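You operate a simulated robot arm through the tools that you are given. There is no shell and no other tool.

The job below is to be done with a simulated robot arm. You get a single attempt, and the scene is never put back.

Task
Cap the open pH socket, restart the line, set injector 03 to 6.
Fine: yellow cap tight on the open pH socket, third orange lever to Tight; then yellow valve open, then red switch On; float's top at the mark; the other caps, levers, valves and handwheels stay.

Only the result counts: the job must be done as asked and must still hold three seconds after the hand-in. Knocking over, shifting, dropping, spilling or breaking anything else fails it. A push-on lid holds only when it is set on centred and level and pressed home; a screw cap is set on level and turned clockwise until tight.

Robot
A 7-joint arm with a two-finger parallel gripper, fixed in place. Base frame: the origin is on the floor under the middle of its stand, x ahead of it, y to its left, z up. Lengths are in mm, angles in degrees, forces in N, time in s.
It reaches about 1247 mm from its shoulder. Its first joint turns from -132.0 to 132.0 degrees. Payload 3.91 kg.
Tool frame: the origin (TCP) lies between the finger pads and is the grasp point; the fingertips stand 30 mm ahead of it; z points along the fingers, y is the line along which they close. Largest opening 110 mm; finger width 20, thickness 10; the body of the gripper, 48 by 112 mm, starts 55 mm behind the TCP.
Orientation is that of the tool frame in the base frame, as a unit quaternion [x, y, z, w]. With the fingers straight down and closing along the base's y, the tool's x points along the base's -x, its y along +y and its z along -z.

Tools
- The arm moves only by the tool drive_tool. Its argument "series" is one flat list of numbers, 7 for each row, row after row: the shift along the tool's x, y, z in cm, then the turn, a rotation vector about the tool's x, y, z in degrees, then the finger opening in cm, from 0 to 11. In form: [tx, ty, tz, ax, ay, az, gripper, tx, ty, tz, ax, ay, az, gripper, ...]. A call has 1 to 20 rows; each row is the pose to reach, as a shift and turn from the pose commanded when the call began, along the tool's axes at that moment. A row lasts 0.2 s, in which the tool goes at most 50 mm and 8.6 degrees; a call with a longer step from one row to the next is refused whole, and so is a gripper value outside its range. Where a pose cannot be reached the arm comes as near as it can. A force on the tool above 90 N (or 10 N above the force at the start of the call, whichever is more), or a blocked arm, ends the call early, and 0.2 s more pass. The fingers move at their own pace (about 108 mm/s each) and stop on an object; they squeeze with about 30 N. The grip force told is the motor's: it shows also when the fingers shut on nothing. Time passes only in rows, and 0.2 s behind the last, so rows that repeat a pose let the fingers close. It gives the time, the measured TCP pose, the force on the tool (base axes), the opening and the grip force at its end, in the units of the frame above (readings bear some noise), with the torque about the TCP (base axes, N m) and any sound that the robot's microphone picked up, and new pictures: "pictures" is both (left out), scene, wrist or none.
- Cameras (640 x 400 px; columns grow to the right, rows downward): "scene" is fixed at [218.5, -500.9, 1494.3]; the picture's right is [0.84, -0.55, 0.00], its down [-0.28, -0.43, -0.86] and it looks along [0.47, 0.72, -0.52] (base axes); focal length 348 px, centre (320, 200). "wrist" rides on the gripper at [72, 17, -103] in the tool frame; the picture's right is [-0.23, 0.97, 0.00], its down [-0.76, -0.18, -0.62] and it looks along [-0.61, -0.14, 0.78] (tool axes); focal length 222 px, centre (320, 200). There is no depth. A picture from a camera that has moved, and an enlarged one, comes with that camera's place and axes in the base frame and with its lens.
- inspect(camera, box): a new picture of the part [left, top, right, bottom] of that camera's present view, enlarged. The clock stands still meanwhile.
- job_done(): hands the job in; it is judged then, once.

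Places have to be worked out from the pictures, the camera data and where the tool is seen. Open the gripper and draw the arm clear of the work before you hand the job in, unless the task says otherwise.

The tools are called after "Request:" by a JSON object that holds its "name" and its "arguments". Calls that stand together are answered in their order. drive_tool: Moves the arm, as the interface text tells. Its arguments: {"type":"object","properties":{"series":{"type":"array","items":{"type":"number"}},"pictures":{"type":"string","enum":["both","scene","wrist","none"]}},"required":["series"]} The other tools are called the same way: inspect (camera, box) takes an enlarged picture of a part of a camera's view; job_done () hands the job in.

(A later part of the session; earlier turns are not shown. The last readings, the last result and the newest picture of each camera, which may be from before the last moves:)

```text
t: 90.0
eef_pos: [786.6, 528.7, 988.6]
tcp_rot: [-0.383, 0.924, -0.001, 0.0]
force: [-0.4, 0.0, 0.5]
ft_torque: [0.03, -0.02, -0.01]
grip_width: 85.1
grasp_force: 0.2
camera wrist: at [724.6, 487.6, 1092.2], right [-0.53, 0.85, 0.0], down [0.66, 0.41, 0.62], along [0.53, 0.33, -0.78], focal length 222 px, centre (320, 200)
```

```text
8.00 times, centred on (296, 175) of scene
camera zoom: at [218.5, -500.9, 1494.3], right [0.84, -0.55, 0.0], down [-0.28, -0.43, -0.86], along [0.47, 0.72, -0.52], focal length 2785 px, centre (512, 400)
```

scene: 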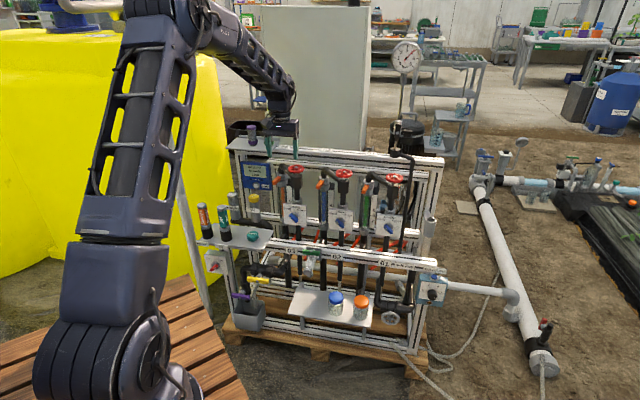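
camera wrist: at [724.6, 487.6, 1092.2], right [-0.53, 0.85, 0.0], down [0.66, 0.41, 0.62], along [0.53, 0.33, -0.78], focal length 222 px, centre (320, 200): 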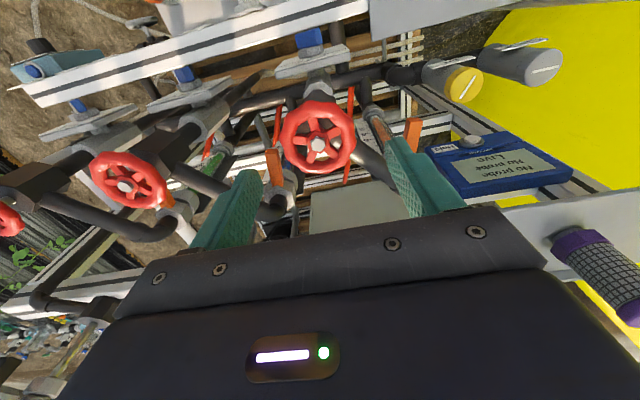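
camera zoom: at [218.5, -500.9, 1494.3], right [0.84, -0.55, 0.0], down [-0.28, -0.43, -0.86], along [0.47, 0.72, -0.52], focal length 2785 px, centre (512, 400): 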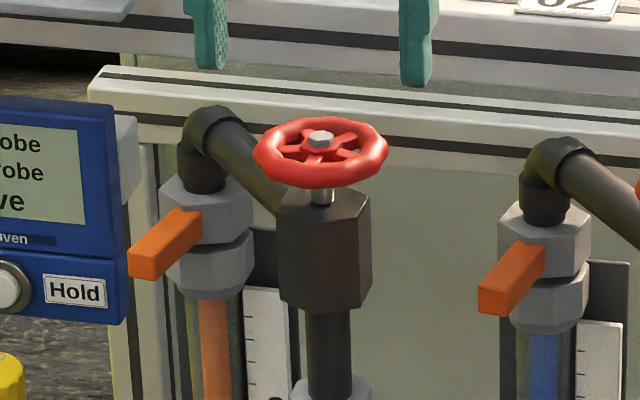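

The hub is within 2 mm of the tool axis. I trim that and lower so that the fingertips reach just below the rim.

Request:
{"name": "drive_tool", "arguments": {"series": [0.06, -0.08, 2.0, 0, 0, 0, 8.5, 0.12, -0.16, 3.6, 0, 0, 0, 8.5, 0.12, -0.16, 4.6, 0, 0, 0, 8.5, 0.12, -0.16, 4.6, 0, 0, 0, 8.5], "pictures": "wrist"}}

Request:
{"name": "inspect", "arguments": {"camera": "wrist", "box": [208, 120, 432, 260]}}

Request:
{"name": "inspect", "arguments": {"camera": "scene", "box": [256, 150, 336, 200]}}

```text
t: 91.0
eef_pos: [786.8, 522.9, 942.8]
tcp_rot: [-0.383, 0.924, -0.002, -0.001]
force: [-0.1, 0.2, 0.0]
ft_torque: [0.0, 0.0, 0.03]
grip_width: 85.0
grasp_force: 0.1
camera wrist: at [724.4, 483.4, 1046.0], right [-0.53, 0.85, 0.0], down [0.66, 0.41, 0.62], along [0.53, 0.33, -0.78], focal length 222 px, centre (320, 200)
```

wrist: 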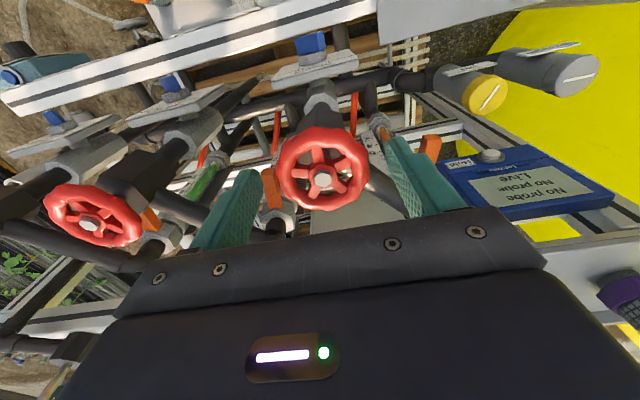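

```text
2.86 times, centred on (320, 190) of wrist
camera zoom: at [724.4, 483.4, 1046.0], right [-0.53, 0.85, 0.0], down [0.66, 0.41, 0.62], along [0.53, 0.33, -0.78], focal length 635 px, centre (320, 229)
```

zoom: 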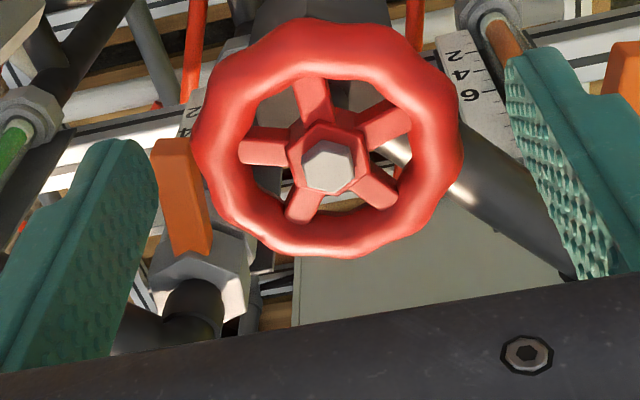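

```text
8.00 times, centred on (296, 175) of scene
camera zoom: at [218.5, -500.9, 1494.3], right [0.84, -0.55, 0.0], down [-0.28, -0.43, -0.86], along [0.47, 0.72, -0.52], focal length 2785 px, centre (512, 400)
```

zoom: 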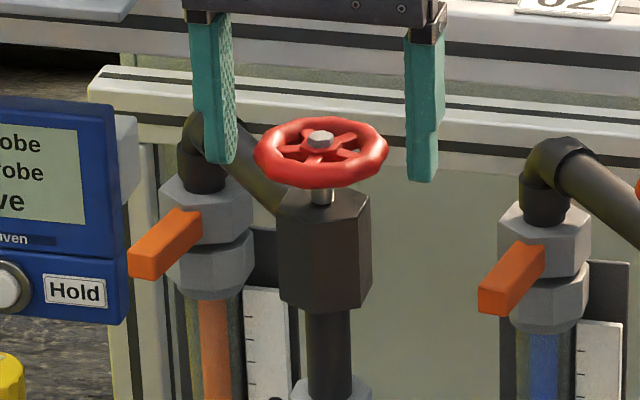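

The fingers bracket the rim evenly, with their tips about 11 mm below it. I trim by 1 mm and close on the rim.

Request:
{"name": "drive_tool", "arguments": {"series": [-0.05, 0.08, 0, 0, 0, 0, 7, -0.05, 0.08, 0, 0, 0, 0, 5, -0.05, 0.08, 0, 0, 0, 0, 5], "pictures": "none"}}

Request:
{"name": "inspect", "arguments": {"camera": "wrist", "box": [208, 120, 432, 260]}}

Request:
{"name": "inspect", "arguments": {"camera": "scene", "box": [256, 170, 336, 220]}}

```text
t: 91.8
eef_pos: [786.1, 524.4, 942.7]
tcp_rot: [-0.382, 0.924, -0.002, 0.0]
force: [-0.1, 0.1, -0.4]
ft_torque: [0.31, 0.14, 0.0]
grip_width: 61.6
grasp_force: 44.7
```

```text
2.86 times, centred on (320, 190) of wrist
camera zoom: at [724.1, 484.6, 1046.1], right [-0.53, 0.85, 0.0], down [0.66, 0.41, 0.62], along [0.53, 0.33, -0.78], focal length 635 px, centre (320, 229)
```

zoom: 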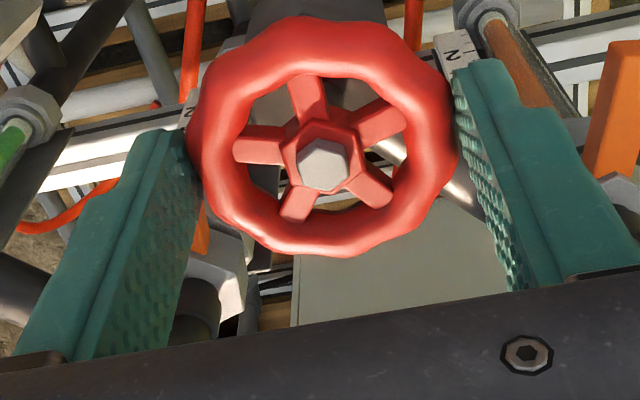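

```text
8.00 times, centred on (296, 195) of scene
camera zoom: at [218.5, -500.9, 1494.3], right [0.84, -0.55, 0.0], down [-0.28, -0.43, -0.86], along [0.47, 0.72, -0.52], focal length 2785 px, centre (512, 240)
```

zoom: 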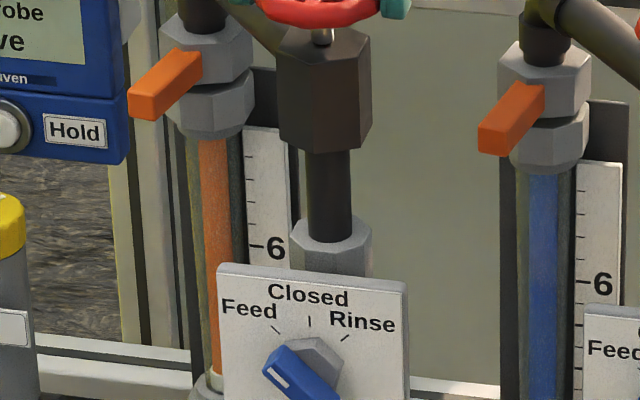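

The rim is held with no side load. I turn it counter-clockwise (opening) by 32° and watch the float.

Request:
{"name": "drive_tool", "arguments": {"series": [0, 0, 0, 0, 0, -8, 5, 0, 0, 0, 0, 0, -16, 5, 0, 0, 0, 0, 0, -24, 5, 0, 0, 0, 0, 0, -32, 5], "pictures": "none"}}

Request:
{"name": "inspect", "arguments": {"camera": "scene", "box": [256, 170, 336, 220]}}

Request:
{"name": "inspect", "arguments": {"camera": "wrist", "box": [208, 120, 432, 260]}}

```text
t: 92.8
eef_pos: [787.6, 523.1, 942.9]
tcp_rot: [-0.622, 0.783, -0.001, 0.001]
force: [5.1, -15.0, 2.5]
ft_torque: [-0.22, -0.16, -0.02]
grip_width: 61.6
grasp_force: 44.9
```

```text
8.00 times, centred on (296, 195) of scene
camera zoom: at [218.5, -500.9, 1494.3], right [0.84, -0.55, 0.0], down [-0.28, -0.43, -0.86], along [0.47, 0.72, -0.52], focal length 2785 px, centre (512, 240)
```

zoom: 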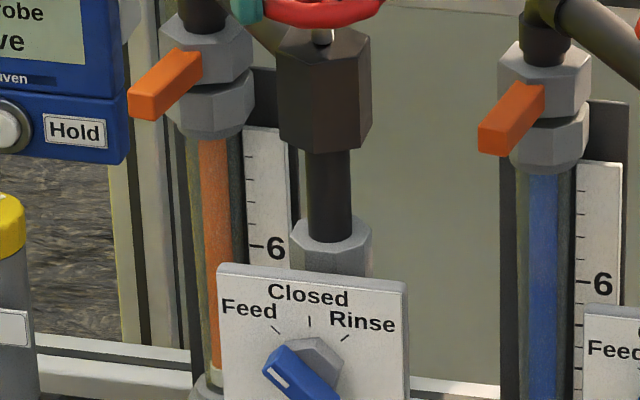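

```text
2.86 times, centred on (320, 190) of wrist
camera zoom: at [755.9, 456.4, 1046.2], right [-0.9, 0.44, 0.0], down [0.34, 0.7, 0.62], along [0.27, 0.56, -0.78], focal length 635 px, centre (320, 229)
```

zoom: 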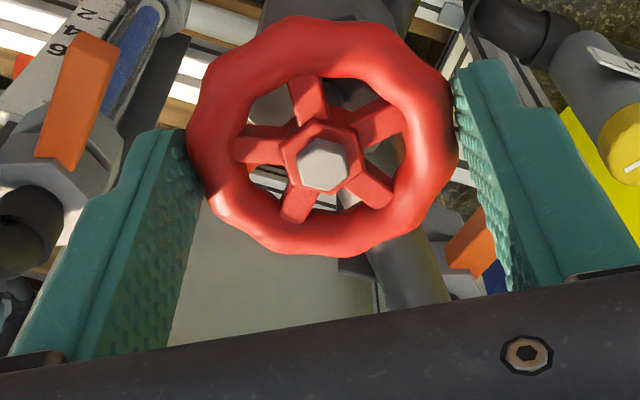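

The wheel turned with the gripper. I look closely at tube 03 for the float.

Request:
{"name": "inspect", "arguments": {"camera": "scene", "box": [272, 183, 304, 203]}}

Request:
{"name": "inspect", "arguments": {"camera": "scene", "box": [268, 200, 300, 220]}}

Request:
{"name": "inspect", "arguments": {"camera": "scene", "box": [308, 185, 356, 215]}}

```text
16.00 times, centred on (288, 193) of scene
camera zoom: at [218.5, -500.9, 1494.3], right [0.84, -0.55, 0.0], down [-0.28, -0.43, -0.86], along [0.47, 0.72, -0.52], focal length 5571 px, centre (832, 312)
```

zoom: 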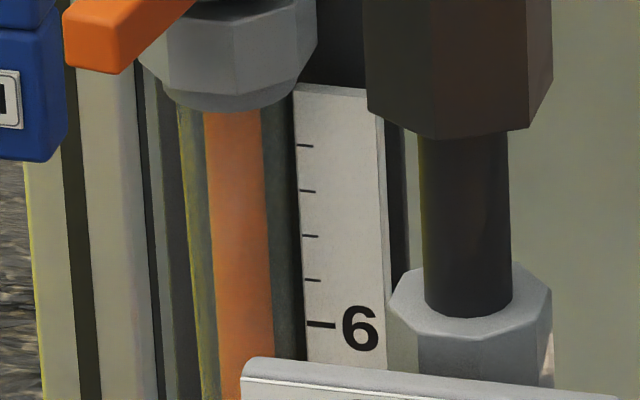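

```text
16.00 times, centred on (284, 210) of scene
camera zoom: at [218.5, -500.9, 1494.3], right [0.84, -0.55, 0.0], down [-0.28, -0.43, -0.86], along [0.47, 0.72, -0.52], focal length 5571 px, centre (896, 40)
```

zoom: 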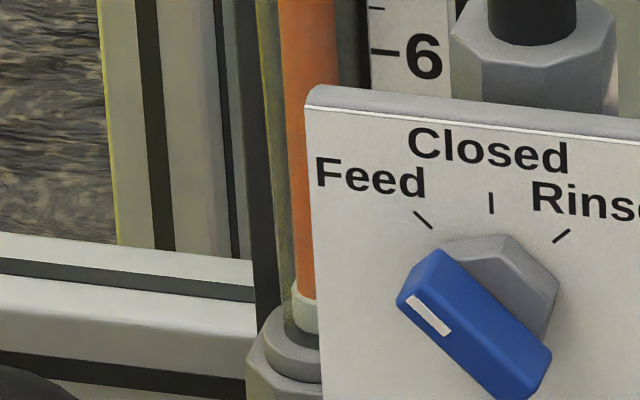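

```text
13.33 times, centred on (332, 200) of scene
camera zoom: at [218.5, -500.9, 1494.3], right [0.84, -0.55, 0.0], down [-0.28, -0.43, -0.86], along [0.47, 0.72, -0.52], focal length 4642 px, centre (160, 200)
```

zoom: 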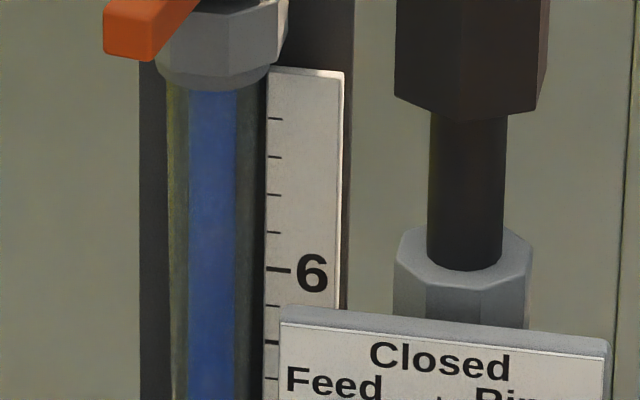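

Request:
{"name": "inspect", "arguments": {"camera": "scene", "box": [380, 30, 444, 70]}}

Request:
{"name": "inspect", "arguments": {"camera": "scene", "box": [352, 185, 416, 225]}}

Request:
{"name": "inspect", "arguments": {"camera": "scene", "box": [370, 260, 466, 320]}}

Request:
{"name": "inspect", "arguments": {"camera": "scene", "box": [400, 120, 560, 220]}}

```text
10.00 times, centred on (412, 50) of scene
camera zoom: at [218.5, -500.9, 1494.3], right [0.84, -0.55, 0.0], down [-0.28, -0.43, -0.86], along [0.47, 0.72, -0.52], focal length 3482 px, centre (-600, 1700)
```

zoom: 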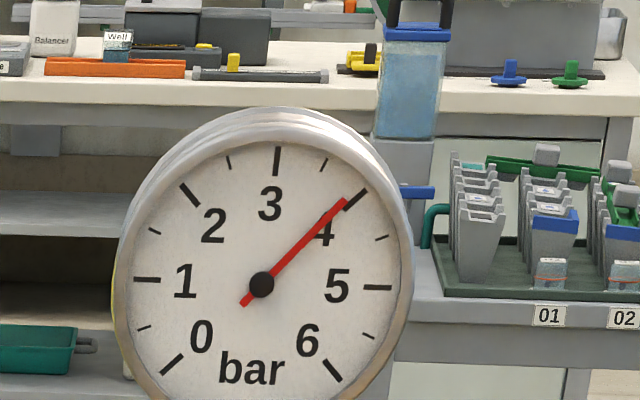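

```text
10.00 times, centred on (384, 205) of scene
camera zoom: at [218.5, -500.9, 1494.3], right [0.84, -0.55, 0.0], down [-0.28, -0.43, -0.86], along [0.47, 0.72, -0.52], focal length 3482 px, centre (-320, 150)
```

zoom: 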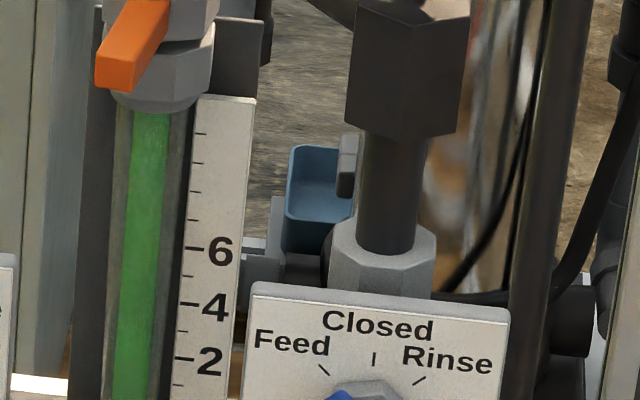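

```text
6.67 times, centred on (418, 290) of scene
camera zoom: at [218.5, -500.9, 1494.3], right [0.84, -0.55, 0.0], down [-0.28, -0.43, -0.86], along [0.47, 0.72, -0.52], focal length 2321 px, centre (-333, -400)
```

zoom: 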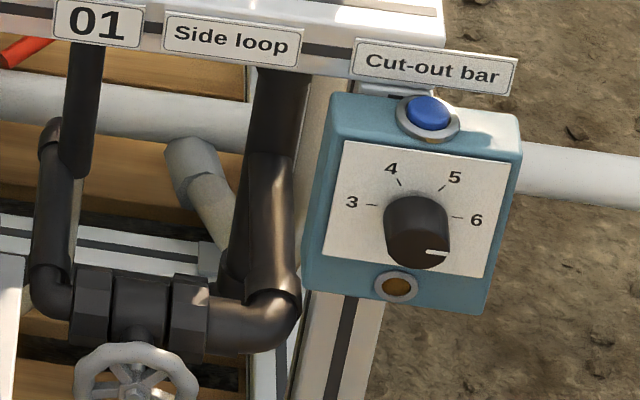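

```text
4.00 times, centred on (480, 170) of scene
camera zoom: at [218.5, -500.9, 1494.3], right [0.84, -0.55, 0.0], down [-0.28, -0.43, -0.86], along [0.47, 0.72, -0.52], focal length 1393 px, centre (-320, 320)
```

zoom: 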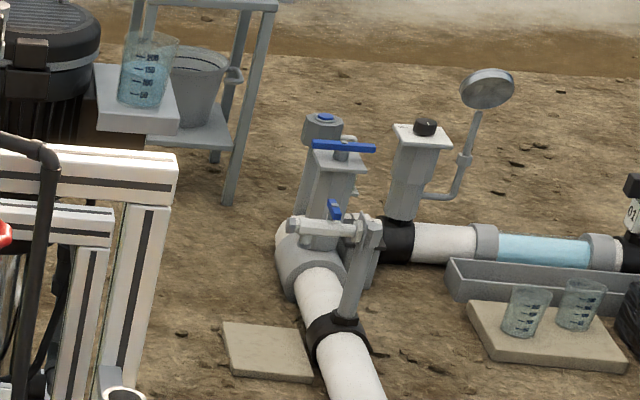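

Line pressure is 4 bar, so the pump is running. The cream float in tube 03 is still at the bottom, so I keep opening counter-clockwise.

Request:
{"name": "drive_tool", "arguments": {"series": [0, 0, 0, 0, 0, -8, 5, 0, 0, 0, 0, 0, -16, 5, 0, 0, 0, 0, 0, -24, 5, 0, 0, 0, 0, 0, -32, 5, 0, 0, 0, 0, 0, -40, 5], "pictures": "none"}}

Request:
{"name": "inspect", "arguments": {"camera": "scene", "box": [268, 180, 316, 210]}}

Request:
{"name": "inspect", "arguments": {"camera": "scene", "box": [268, 200, 300, 220]}}

Request:
{"name": "inspect", "arguments": {"camera": "wrist", "box": [208, 120, 432, 260]}}

```text
t: 94.0
eef_pos: [788.5, 527.0, 943.5]
tcp_rot: [0.853, -0.522, 0.0, -0.001]
force: [46.0, 10.4, -3.4]
ft_torque: [-0.67, -1.35, -0.09]
grip_width: 61.6
grasp_force: 45.0
```

```text
13.33 times, centred on (292, 195) of scene
camera zoom: at [218.5, -500.9, 1494.3], right [0.84, -0.55, 0.0], down [-0.28, -0.43, -0.86], along [0.47, 0.72, -0.52], focal length 4642 px, centre (693, 267)
```

zoom: 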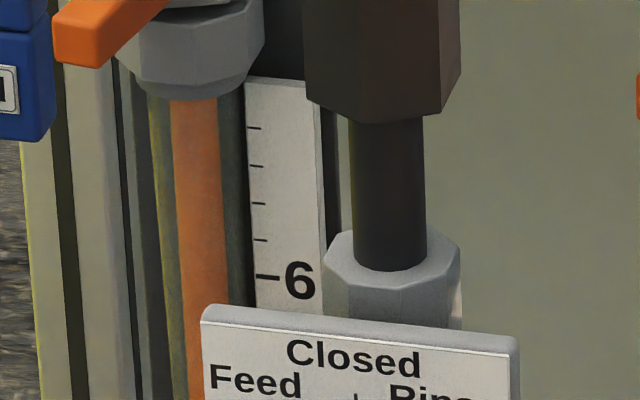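

```text
16.00 times, centred on (284, 210) of scene
camera zoom: at [218.5, -500.9, 1494.3], right [0.84, -0.55, 0.0], down [-0.28, -0.43, -0.86], along [0.47, 0.72, -0.52], focal length 5571 px, centre (896, 40)
```

zoom: 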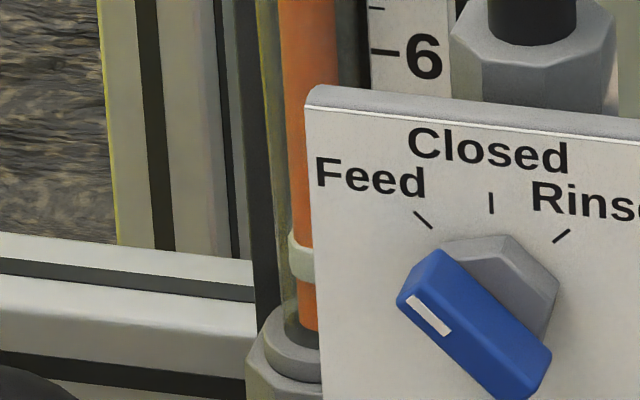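

```text
2.86 times, centred on (320, 190) of wrist
camera zoom: at [807.2, 453.0, 1046.0], right [-0.97, -0.24, 0.0], down [-0.19, 0.76, 0.62], along [-0.15, 0.61, -0.78], focal length 635 px, centre (320, 229)
```

zoom: 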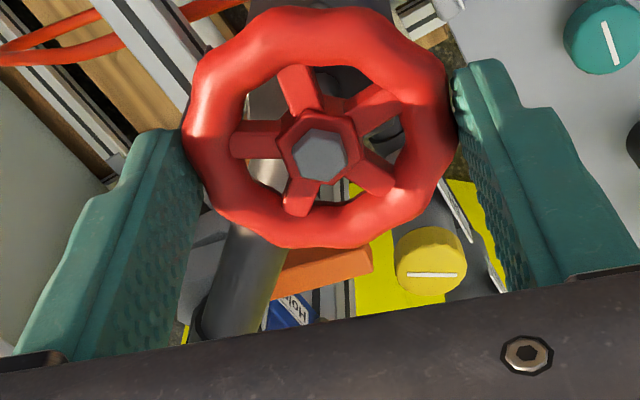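

The float is rising: its top is now at about 2, after 72° of opening. I release, swing the fingers back to yaw ~13° with a small centring correction, and re-grip for another stroke.

Request:
{"name": "drive_tool", "arguments": {"series": [0, 0, 0, 0, 0, 0, 8.5, 0, 0, 0, 0, 0, 0, 8.5, -0.11, -0.34, 0, 0, 0, 8, 8.5, -0.11, -0.34, 0, 0, 0, 16, 8.5, -0.11, -0.34, 0, 0, 0, 24, 8.5, -0.11, -0.34, 0, 0, 0, 32, 8.5, -0.11, -0.34, 0, 0, 0, 40, 8.5, -0.11, -0.34, 0, 0, 0, 48, 8.5, -0.11, -0.34, 0, 0, 0, 56, 8.5, -0.11, -0.34, 0, 0, 0, 64, 8.5, -0.11, -0.34, 0, 0, 0, 72, 8.5, -0.11, -0.34, 0, 0, 0, 80, 8.5, -0.11, -0.34, 0, 0, 0, 88, 8.5, -0.11, -0.34, 0, 0, 0, 96, 8.5, -0.11, -0.34, 0, 0, 0, 104, 8.5, -0.11, -0.34, 0, 0, 0, 104, 5, -0.11, -0.34, 0, 0, 0, 104, 5], "pictures": "none"}}

Request:
{"name": "inspect", "arguments": {"camera": "wrist", "box": [208, 120, 432, 260]}}

Request:
{"name": "inspect", "arguments": {"camera": "scene", "box": [268, 200, 300, 220]}}

```text
t: 97.6
eef_pos: [789.0, 525.8, 942.0]
tcp_rot: [-0.112, 0.994, -0.001, 0.0]
force: [1.0, -2.3, 1.0]
ft_torque: [0.0, 0.12, 0.0]
grip_width: 60.5
grasp_force: 44.7
```

```text
2.86 times, centred on (320, 190) of wrist
camera zoom: at [715.6, 526.4, 1045.7], right [0.0, 1.0, 0.0], down [0.78, 0.0, 0.62], along [0.62, 0.0, -0.78], focal length 635 px, centre (320, 229)
```

zoom: 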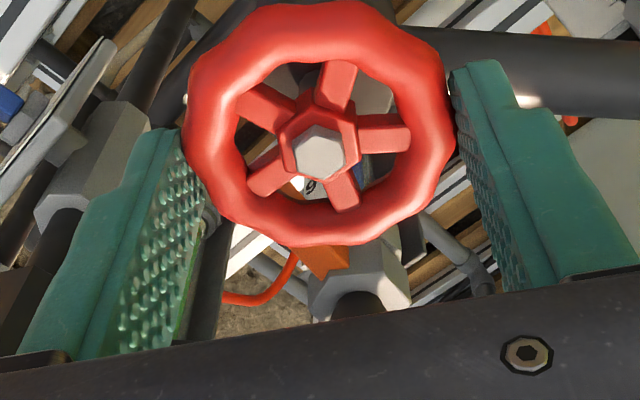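

```text
16.00 times, centred on (284, 210) of scene
camera zoom: at [218.5, -500.9, 1494.3], right [0.84, -0.55, 0.0], down [-0.28, -0.43, -0.86], along [0.47, 0.72, -0.52], focal length 5571 px, centre (896, 40)
```

zoom: 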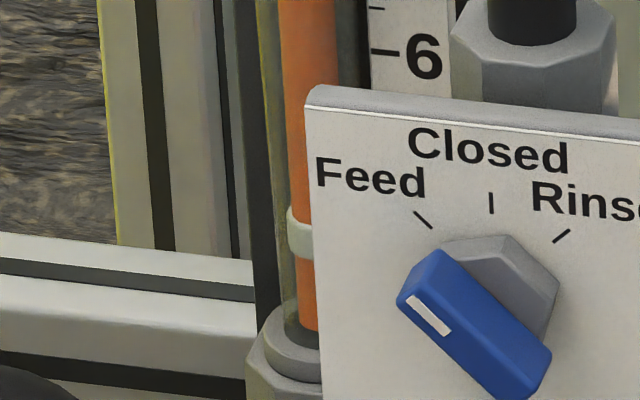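

The float settled a little higher, so it responds slowly. I turn 48° more and wait for it to settle.

Request:
{"name": "drive_tool", "arguments": {"series": [0, 0, 0, 0, 0, -8, 5, 0, 0, 0, 0, 0, -16, 5, 0, 0, 0, 0, 0, -24, 5, 0, 0, 0, 0, 0, -32, 5, 0, 0, 0, 0, 0, -40, 5, 0, 0, 0, 0, 0, -48, 5, 0, 0, 0, 0, 0, -48, 5, 0, 0, 0, 0, 0, -48, 5, 0, 0, 0, 0, 0, -48, 5, 0, 0, 0, 0, 0, -48, 5, 0, 0, 0, 0, 0, -48, 5, 0, 0, 0, 0, 0, -48, 5, 0, 0, 0, 0, 0, -48, 5, 0, 0, 0, 0, 0, -48, 5], "pictures": "none"}}

Request:
{"name": "inspect", "arguments": {"camera": "scene", "box": [268, 190, 300, 210]}}

```text
t: 100.6
eef_pos: [788.2, 527.5, 941.2]
tcp_rot: [-0.507, 0.862, -0.001, -0.002]
force: [-13.0, -13.8, -14.0]
ft_torque: [-0.62, 0.26, 0.02]
grip_width: 60.4
grasp_force: 44.8
```

```text
16.00 times, centred on (284, 200) of scene
camera zoom: at [218.5, -500.9, 1494.3], right [0.84, -0.55, 0.0], down [-0.28, -0.43, -0.86], along [0.47, 0.72, -0.52], focal length 5571 px, centre (896, 200)
```

zoom: 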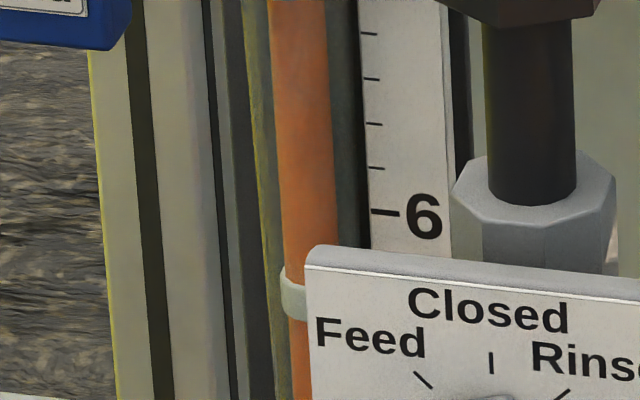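

The float's top is now at about 4.5 on the scale as seen from here. I turn 24° more, wait, and then measure carefully for parallax.

Request:
{"name": "drive_tool", "arguments": {"series": [0, 0, 0, 0, 0, -8, 5, 0, 0, 0, 0, 0, -16, 5, 0, 0, 0, 0, 0, -24, 5, 0, 0, 0, 0, 0, -24, 5, 0, 0, 0, 0, 0, -24, 5, 0, 0, 0, 0, 0, -24, 5, 0, 0, 0, 0, 0, -24, 5, 0, 0, 0, 0, 0, -24, 5, 0, 0, 0, 0, 0, -24, 5, 0, 0, 0, 0, 0, -24, 5, 0, 0, 0, 0, 0, -24, 5, 0, 0, 0, 0, 0, -24, 5, 0, 0, 0, 0, 0, -24, 5], "pictures": "none"}}

Request:
{"name": "inspect", "arguments": {"camera": "scene", "box": [272, 183, 304, 203]}}

```text
t: 103.4
eef_pos: [788.0, 528.1, 942.9]
tcp_rot: [-0.676, 0.737, 0.0, -0.001]
force: [-10.8, 4.4, -12.3]
ft_torque: [0.82, 0.26, 0.01]
grip_width: 60.2
grasp_force: 44.9
```

```text
16.00 times, centred on (288, 193) of scene
camera zoom: at [218.5, -500.9, 1494.3], right [0.84, -0.55, 0.0], down [-0.28, -0.43, -0.86], along [0.47, 0.72, -0.52], focal length 5571 px, centre (832, 312)
```

zoom: 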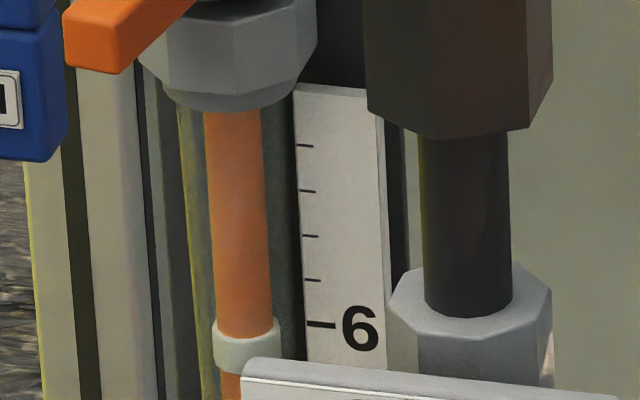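

The float ring's top is now at about 5.8 as seen from above. To remove parallax I release the wheel, lift off, and bring the wrist camera down to near the level of mark 6 in front of tube 03.

Request:
{"name": "drive_tool", "arguments": {"series": [0, 0, 0, 0, 0, 0, 8.5, 0, 0, 0, 0, 0, 0, 8.5, 0, 0, -4.5, 0, 0, 0, 8.5, 0, 0, -9, 0, 0, 0, 8.5, 2.44, 3.16, -7.54, 1.31, -3.59, 3.16, 6, 4.88, 6.32, -6.08, 2.62, -7.18, 6.33, 6, 7.32, 9.49, -4.62, 3.92, -10.78, 9.49, 6, 9.76, 12.65, -3.16, 5.23, -14.37, 12.65, 6, 12.2, 15.81, -1.7, 6.54, -17.96, 15.81, 6, 9.67, 15.1, 1.61, 7.85, -21.55, 18.98, 6, 7.13, 14.4, 4.93, 9.16, -25.14, 22.14, 6, 4.6, 13.69, 8.24, 10.46, -28.74, 25.3, 6, 2.06, 12.99, 11.56, 11.77, -32.33, 28.46, 6, -0.47, 12.28, 14.87, 13.08, -35.92, 31.63, 6, -3.01, 11.58, 18.19, 14.39, -39.51, 34.79, 6, -5.54, 10.87, 21.5, 15.7, -43.1, 37.95, 6, -5.54, 10.87, 21.5, 15.7, -43.1, 37.95, 6], "pictures": "both"}}

Request:
{"name": "inspect", "arguments": {"camera": "wrist", "box": [272, 130, 400, 210]}}

Request:
{"name": "inspect", "arguments": {"camera": "scene", "box": [272, 183, 304, 203]}}

```text
t: 107.0
eef_pos: [685.6, 591.8, 727.4]
tcp_rot: [-0.352, 0.854, 0.145, 0.354]
force: [-0.1, 0.8, -0.4]
ft_torque: [0.01, -0.02, 0.0]
grip_width: 59.9
grasp_force: 0.0
camera wrist: at [586.6, 515.2, 749.1], right [-0.57, 0.8, 0.16], down [0.19, -0.06, 0.98], along [0.8, 0.59, -0.12], focal length 222 px, centre (320, 200)
```

scene: 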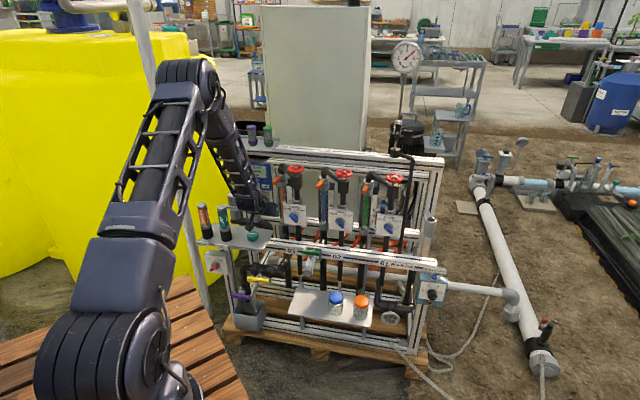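
wrist: 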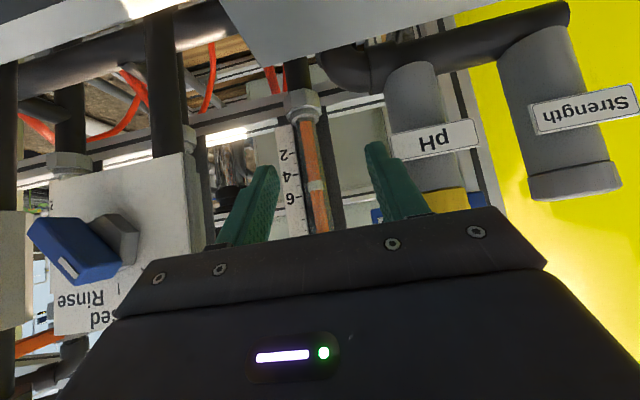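

```text
5.00 times, centred on (336, 170) of wrist
camera zoom: at [586.6, 515.2, 749.1], right [-0.57, 0.8, 0.16], down [0.19, -0.06, 0.98], along [0.8, 0.59, -0.12], focal length 1111 px, centre (240, 350)
```

zoom: 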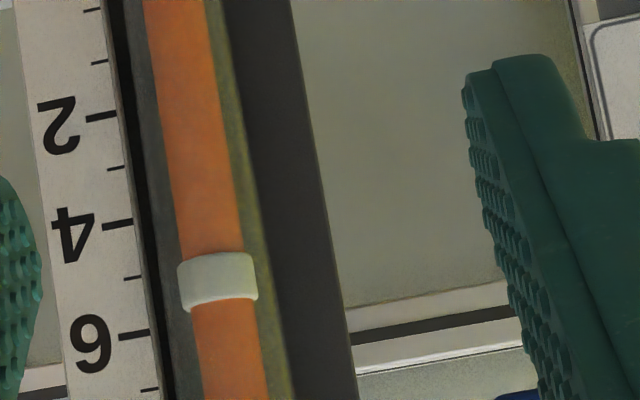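

```text
16.00 times, centred on (288, 193) of scene
camera zoom: at [218.5, -500.9, 1494.3], right [0.84, -0.55, 0.0], down [-0.28, -0.43, -0.86], along [0.47, 0.72, -0.52], focal length 5571 px, centre (832, 312)
```

zoom: 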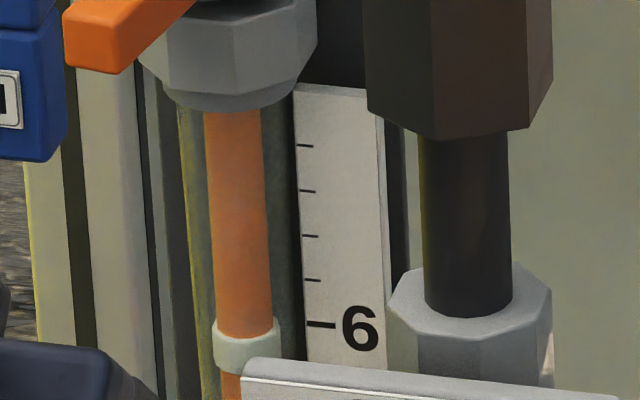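

The level view shows the float's top slightly below mark 6, at about 5.7. I zoom in further for a precise reading.

Request:
{"name": "inspect", "arguments": {"camera": "wrist", "box": [284, 172, 332, 202]}}

Request:
{"name": "inspect", "arguments": {"camera": "scene", "box": [278, 194, 302, 209]}}

```text
13.33 times, centred on (308, 187) of wrist
camera zoom: at [586.6, 515.2, 749.1], right [-0.57, 0.8, 0.16], down [0.19, -0.06, 0.98], along [0.8, 0.59, -0.12], focal length 2962 px, centre (480, 373)
```

zoom: 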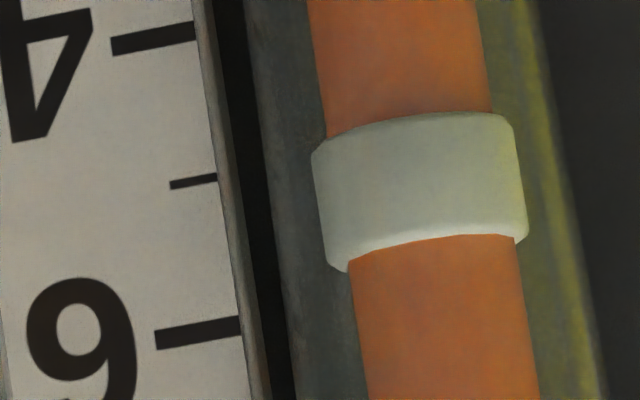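

```text
16.00 times, centred on (290, 202) of scene
camera zoom: at [218.5, -500.9, 1494.3], right [0.84, -0.55, 0.0], down [-0.28, -0.43, -0.86], along [0.47, 0.72, -0.52], focal length 5571 px, centre (800, 176)
```

zoom: 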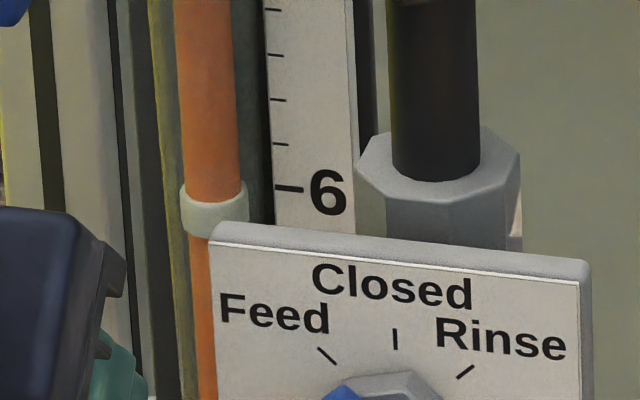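

Combining both views, the float's top is about 2.9 mm below mark 6, a reading of about 5.8, so the wheel needs roughly 4.5° more. I retrace the path back onto handwheel 03 at the same grip angle.

Request:
{"name": "drive_tool", "arguments": {"series": [-0.65, -1.09, -4.04, -1.31, 3.59, -3.16, 6, -1.3, -2.18, -8.07, -2.62, 7.18, -6.33, 6, -1.95, -3.27, -12.11, -3.92, 10.78, -9.49, 6, -2.6, -4.37, -16.14, -5.23, 14.37, -12.65, 6, -3.25, -5.46, -20.18, -6.54, 17.96, -15.81, 6, -3.9, -6.55, -24.21, -7.85, 21.55, -18.98, 6, -4.55, -7.64, -28.25, -9.16, 25.14, -22.14, 6, -8.34, -8.49, -26.52, -10.46, 28.74, -25.3, 8.5, -12.14, -9.34, -24.8, -11.77, 32.33, -28.46, 8.5, -15.93, -10.18, -23.07, -13.08, 35.92, -31.63, 8.5, -19.73, -11.03, -21.35, -14.39, 39.51, -34.79, 8.5, -23.52, -11.88, -19.62, -15.7, 43.1, -37.95, 8.5, -23.52, -11.88, -19.62, -15.7, 43.1, -37.95, 8.5], "pictures": "wrist"}}

Request:
{"name": "inspect", "arguments": {"camera": "wrist", "box": [208, 100, 432, 240]}}

```text
t: 109.8
eef_pos: [791.2, 527.6, 1033.2]
tcp_rot: [-0.675, 0.738, -0.002, -0.002]
force: [0.3, 0.2, -0.7]
ft_torque: [0.01, 0.03, 0.0]
grip_width: 85.2
grasp_force: 0.1
camera wrist: at [769.2, 456.3, 1135.6], right [-0.95, 0.31, 0.0], down [0.24, 0.75, 0.62], along [0.19, 0.59, -0.78], focal length 222 px, centre (320, 200)
```

wrist: 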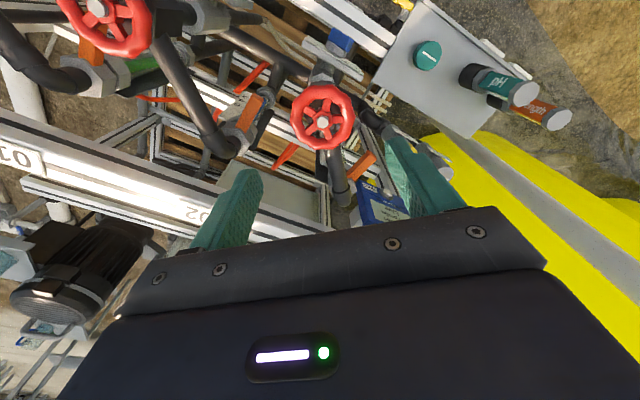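

```text
2.86 times, centred on (320, 170) of wrist
camera zoom: at [769.2, 456.3, 1135.6], right [-0.95, 0.31, 0.0], down [0.24, 0.75, 0.62], along [0.19, 0.59, -0.78], focal length 635 px, centre (320, 286)
```

zoom: 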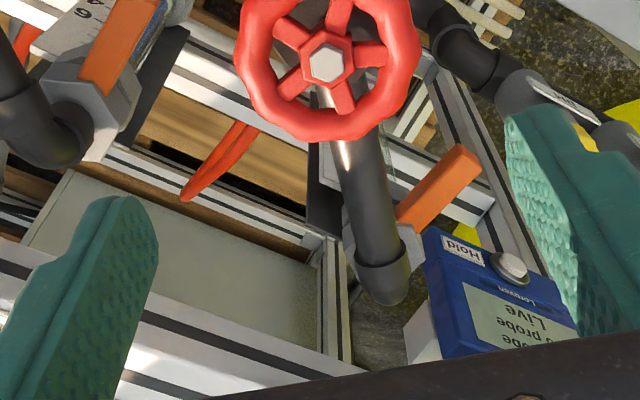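

I trim a few millimetres toward the hub and lower onto the rim.

Request:
{"name": "drive_tool", "arguments": {"series": [0.1, 0.25, 3, 0, 0, 0, 8.5, 0.1, 0.25, 6, 0, 0, 0, 8.5, 0.1, 0.25, 9.05, 0, 0, 0, 8.5, 0.1, 0.25, 9.05, 0, 0, 0, 8.5], "pictures": "none"}}

Request:
{"name": "inspect", "arguments": {"camera": "wrist", "box": [208, 120, 432, 260]}}

Request:
{"name": "inspect", "arguments": {"camera": "scene", "box": [256, 150, 336, 200]}}

```text
t: 110.8
eef_pos: [787.3, 528.0, 941.0]
tcp_rot: [-0.676, 0.737, 0.0, 0.0]
force: [-0.3, -0.8, 0.4]
ft_torque: [0.01, 0.01, 0.02]
grip_width: 85.0
grasp_force: 0.1
```

```text
2.86 times, centred on (320, 190) of wrist
camera zoom: at [764.6, 455.3, 1044.4], right [-0.95, 0.31, 0.0], down [0.24, 0.74, 0.62], along [0.19, 0.59, -0.78], focal length 635 px, centre (320, 229)
```

zoom: 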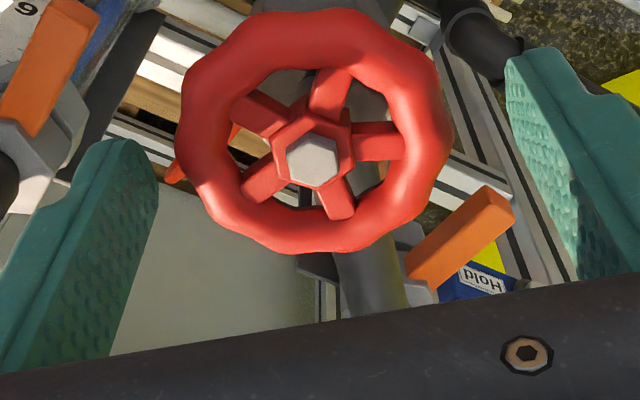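

```text
8.00 times, centred on (296, 175) of scene
camera zoom: at [218.5, -500.9, 1494.3], right [0.84, -0.55, 0.0], down [-0.28, -0.43, -0.86], along [0.47, 0.72, -0.52], focal length 2785 px, centre (512, 400)
```

zoom: 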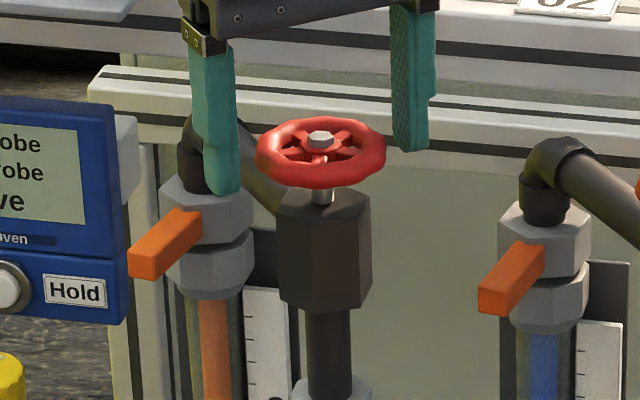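

Request:
{"name": "drive_tool", "arguments": {"series": [-0.12, -0.08, 0, 0, 0, 0, 8.5, -0.23, -0.15, 0, 0, 0, 0, 7, -0.23, -0.15, 0, 0, 0, 0, 5, -0.23, -0.15, 0, 0, 0, 0, 5], "pictures": "none"}}

Request:
{"name": "inspect", "arguments": {"camera": "wrist", "box": [208, 120, 432, 260]}}

Request:
{"name": "inspect", "arguments": {"camera": "scene", "box": [278, 190, 302, 205]}}

```text
t: 111.8
eef_pos: [789.5, 528.4, 942.1]
tcp_rot: [-0.675, 0.738, 0.0, 0.0]
force: [6.9, 1.2, -0.7]
ft_torque: [0.27, -0.31, 0.02]
grip_width: 60.1
grasp_force: 45.2
```

```text
2.86 times, centred on (320, 190) of wrist
camera zoom: at [766.3, 456.8, 1045.1], right [-0.95, 0.31, 0.0], down [0.24, 0.74, 0.62], along [0.19, 0.59, -0.78], focal length 635 px, centre (320, 229)
```

zoom: 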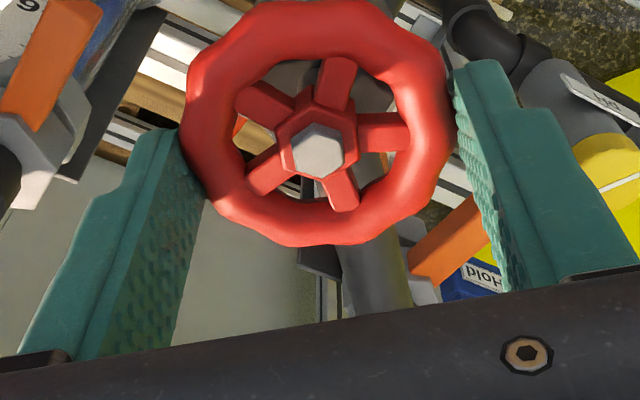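

```text
16.00 times, centred on (290, 198) of scene
camera zoom: at [218.5, -500.9, 1494.3], right [0.84, -0.55, 0.0], down [-0.28, -0.43, -0.86], along [0.47, 0.72, -0.52], focal length 5571 px, centre (800, 240)
```

zoom: 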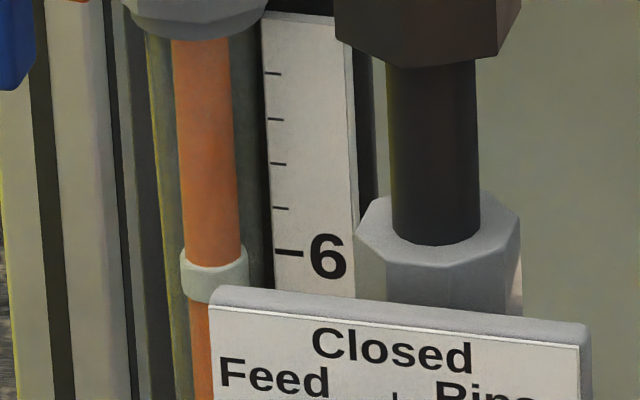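

The grip matches the earlier one and the float hasn't moved. I turn 4.5° more counter-clockwise and wait for it to settle.

Request:
{"name": "drive_tool", "arguments": {"series": [0, 0, 0, 0, 0, -2.5, 5, 0, 0, 0, 0, 0, -4.5, 5, 0, 0, 0, 0, 0, -4.5, 5, 0, 0, 0, 0, 0, -4.5, 5, 0, 0, 0, 0, 0, -4.5, 5, 0, 0, 0, 0, 0, -4.5, 5, 0, 0, 0, 0, 0, -4.5, 5, 0, 0, 0, 0, 0, -4.5, 5, 0, 0, 0, 0, 0, -4.5, 5, 0, 0, 0, 0, 0, -4.5, 5, 0, 0, 0, 0, 0, -4.5, 5, 0, 0, 0, 0, 0, -4.5, 5], "pictures": "none"}}

Request:
{"name": "inspect", "arguments": {"camera": "scene", "box": [278, 190, 302, 205]}}

```text
t: 114.4
eef_pos: [787.9, 528.1, 941.5]
tcp_rot: [-0.704, 0.71, -0.002, -0.002]
force: [19.1, -7.0, -8.1]
ft_torque: [-0.82, -0.65, 0.03]
grip_width: 60.6
grasp_force: 44.9
```

```text
16.00 times, centred on (290, 198) of scene
camera zoom: at [218.5, -500.9, 1494.3], right [0.84, -0.55, 0.0], down [-0.28, -0.43, -0.86], along [0.47, 0.72, -0.52], focal length 5571 px, centre (800, 240)
```

zoom: 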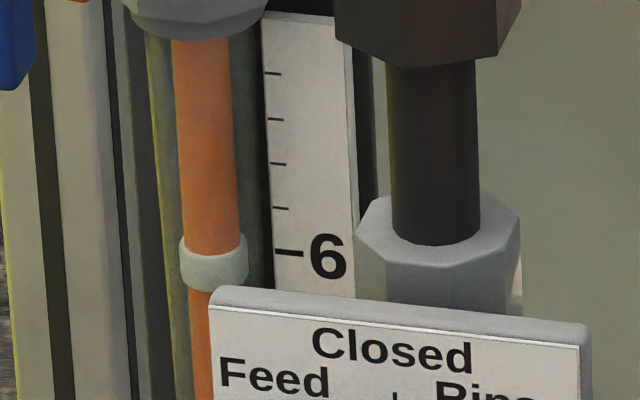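

The float rose about 3.8 mm, so its top should now be at about 6. I release the wheel and return to the level view to verify.

Request:
{"name": "drive_tool", "arguments": {"series": [0, 0, 0, 0, 0, 0, 8.5, 0, 0, 0, 0, 0, 0, 8.5, 0, 0, -4.5, 0, 0, 0, 8.5, 0, 0, -9, 0, 0, 0, 8.5, 2.19, 3.35, -7.56, 1.46, -3.56, 3.51, 6, 4.38, 6.7, -6.12, 2.91, -7.11, 7.02, 6, 6.57, 10.05, -4.68, 4.37, -10.67, 10.54, 6, 8.76, 13.4, -3.24, 5.82, -14.22, 14.05, 6, 10.95, 16.75, -1.8, 7.28, -17.78, 17.56, 6, 8.48, 15.85, 1.51, 8.73, -21.34, 21.07, 6, 6.0, 14.95, 4.83, 10.19, -24.89, 24.58, 6, 3.53, 14.06, 8.14, 11.64, -28.45, 28.1, 6, 1.06, 13.16, 11.46, 13.1, -32.0, 31.61, 6, -1.41, 12.26, 14.77, 14.55, -35.56, 35.12, 6, -3.89, 11.36, 18.09, 16.01, -39.12, 38.63, 6, -6.36, 10.46, 21.4, 17.46, -42.67, 42.14, 6, -6.36, 10.46, 21.4, 17.46, -42.67, 42.14, 6], "pictures": "both"}}

Request:
{"name": "inspect", "arguments": {"camera": "wrist", "box": [284, 172, 332, 202]}}

Request:
{"name": "inspect", "arguments": {"camera": "scene", "box": [278, 190, 302, 205]}}

```text
t: 118.0
eef_pos: [685.8, 594.0, 729.1]
tcp_rot: [-0.354, 0.854, 0.146, 0.354]
force: [0.1, -1.1, 0.2]
ft_torque: [-0.02, -0.04, 0.03]
grip_width: 59.9
grasp_force: 0.2
camera wrist: at [587.1, 517.1, 750.1], right [-0.57, 0.8, 0.16], down [0.19, -0.06, 0.98], along [0.8, 0.59, -0.12], focal length 222 px, centre (320, 200)
```

scene: 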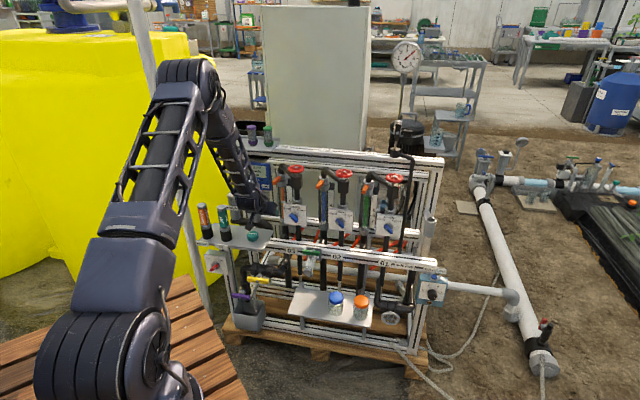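
wrist: 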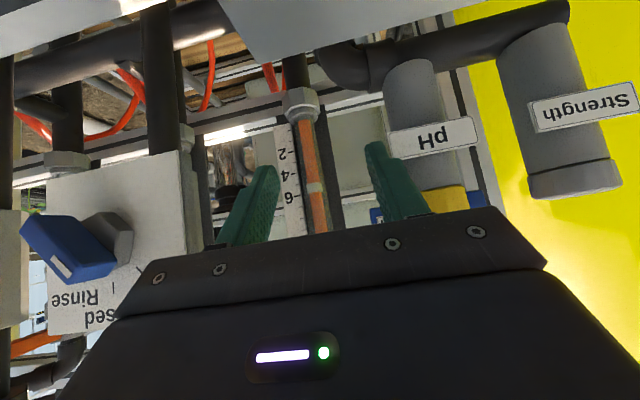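

```text
13.33 times, centred on (308, 187) of wrist
camera zoom: at [587.1, 517.1, 750.1], right [-0.57, 0.8, 0.16], down [0.19, -0.06, 0.98], along [0.8, 0.59, -0.12], focal length 2962 px, centre (480, 373)
```

zoom: 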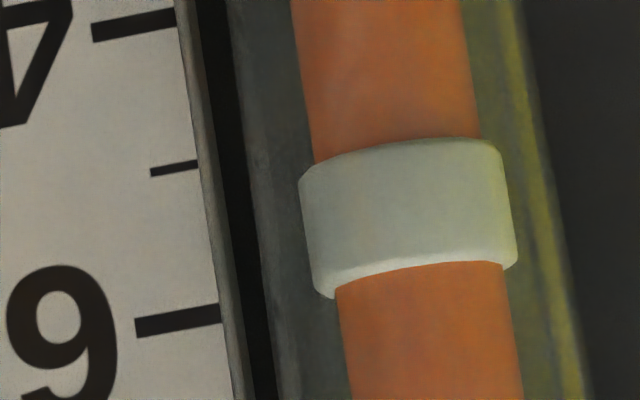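

```text
16.00 times, centred on (290, 198) of scene
camera zoom: at [218.5, -500.9, 1494.3], right [0.84, -0.55, 0.0], down [-0.28, -0.43, -0.86], along [0.47, 0.72, -0.52], focal length 5571 px, centre (800, 240)
```

zoom: 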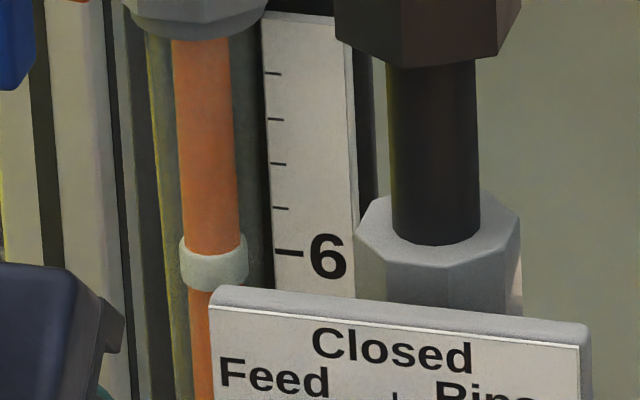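

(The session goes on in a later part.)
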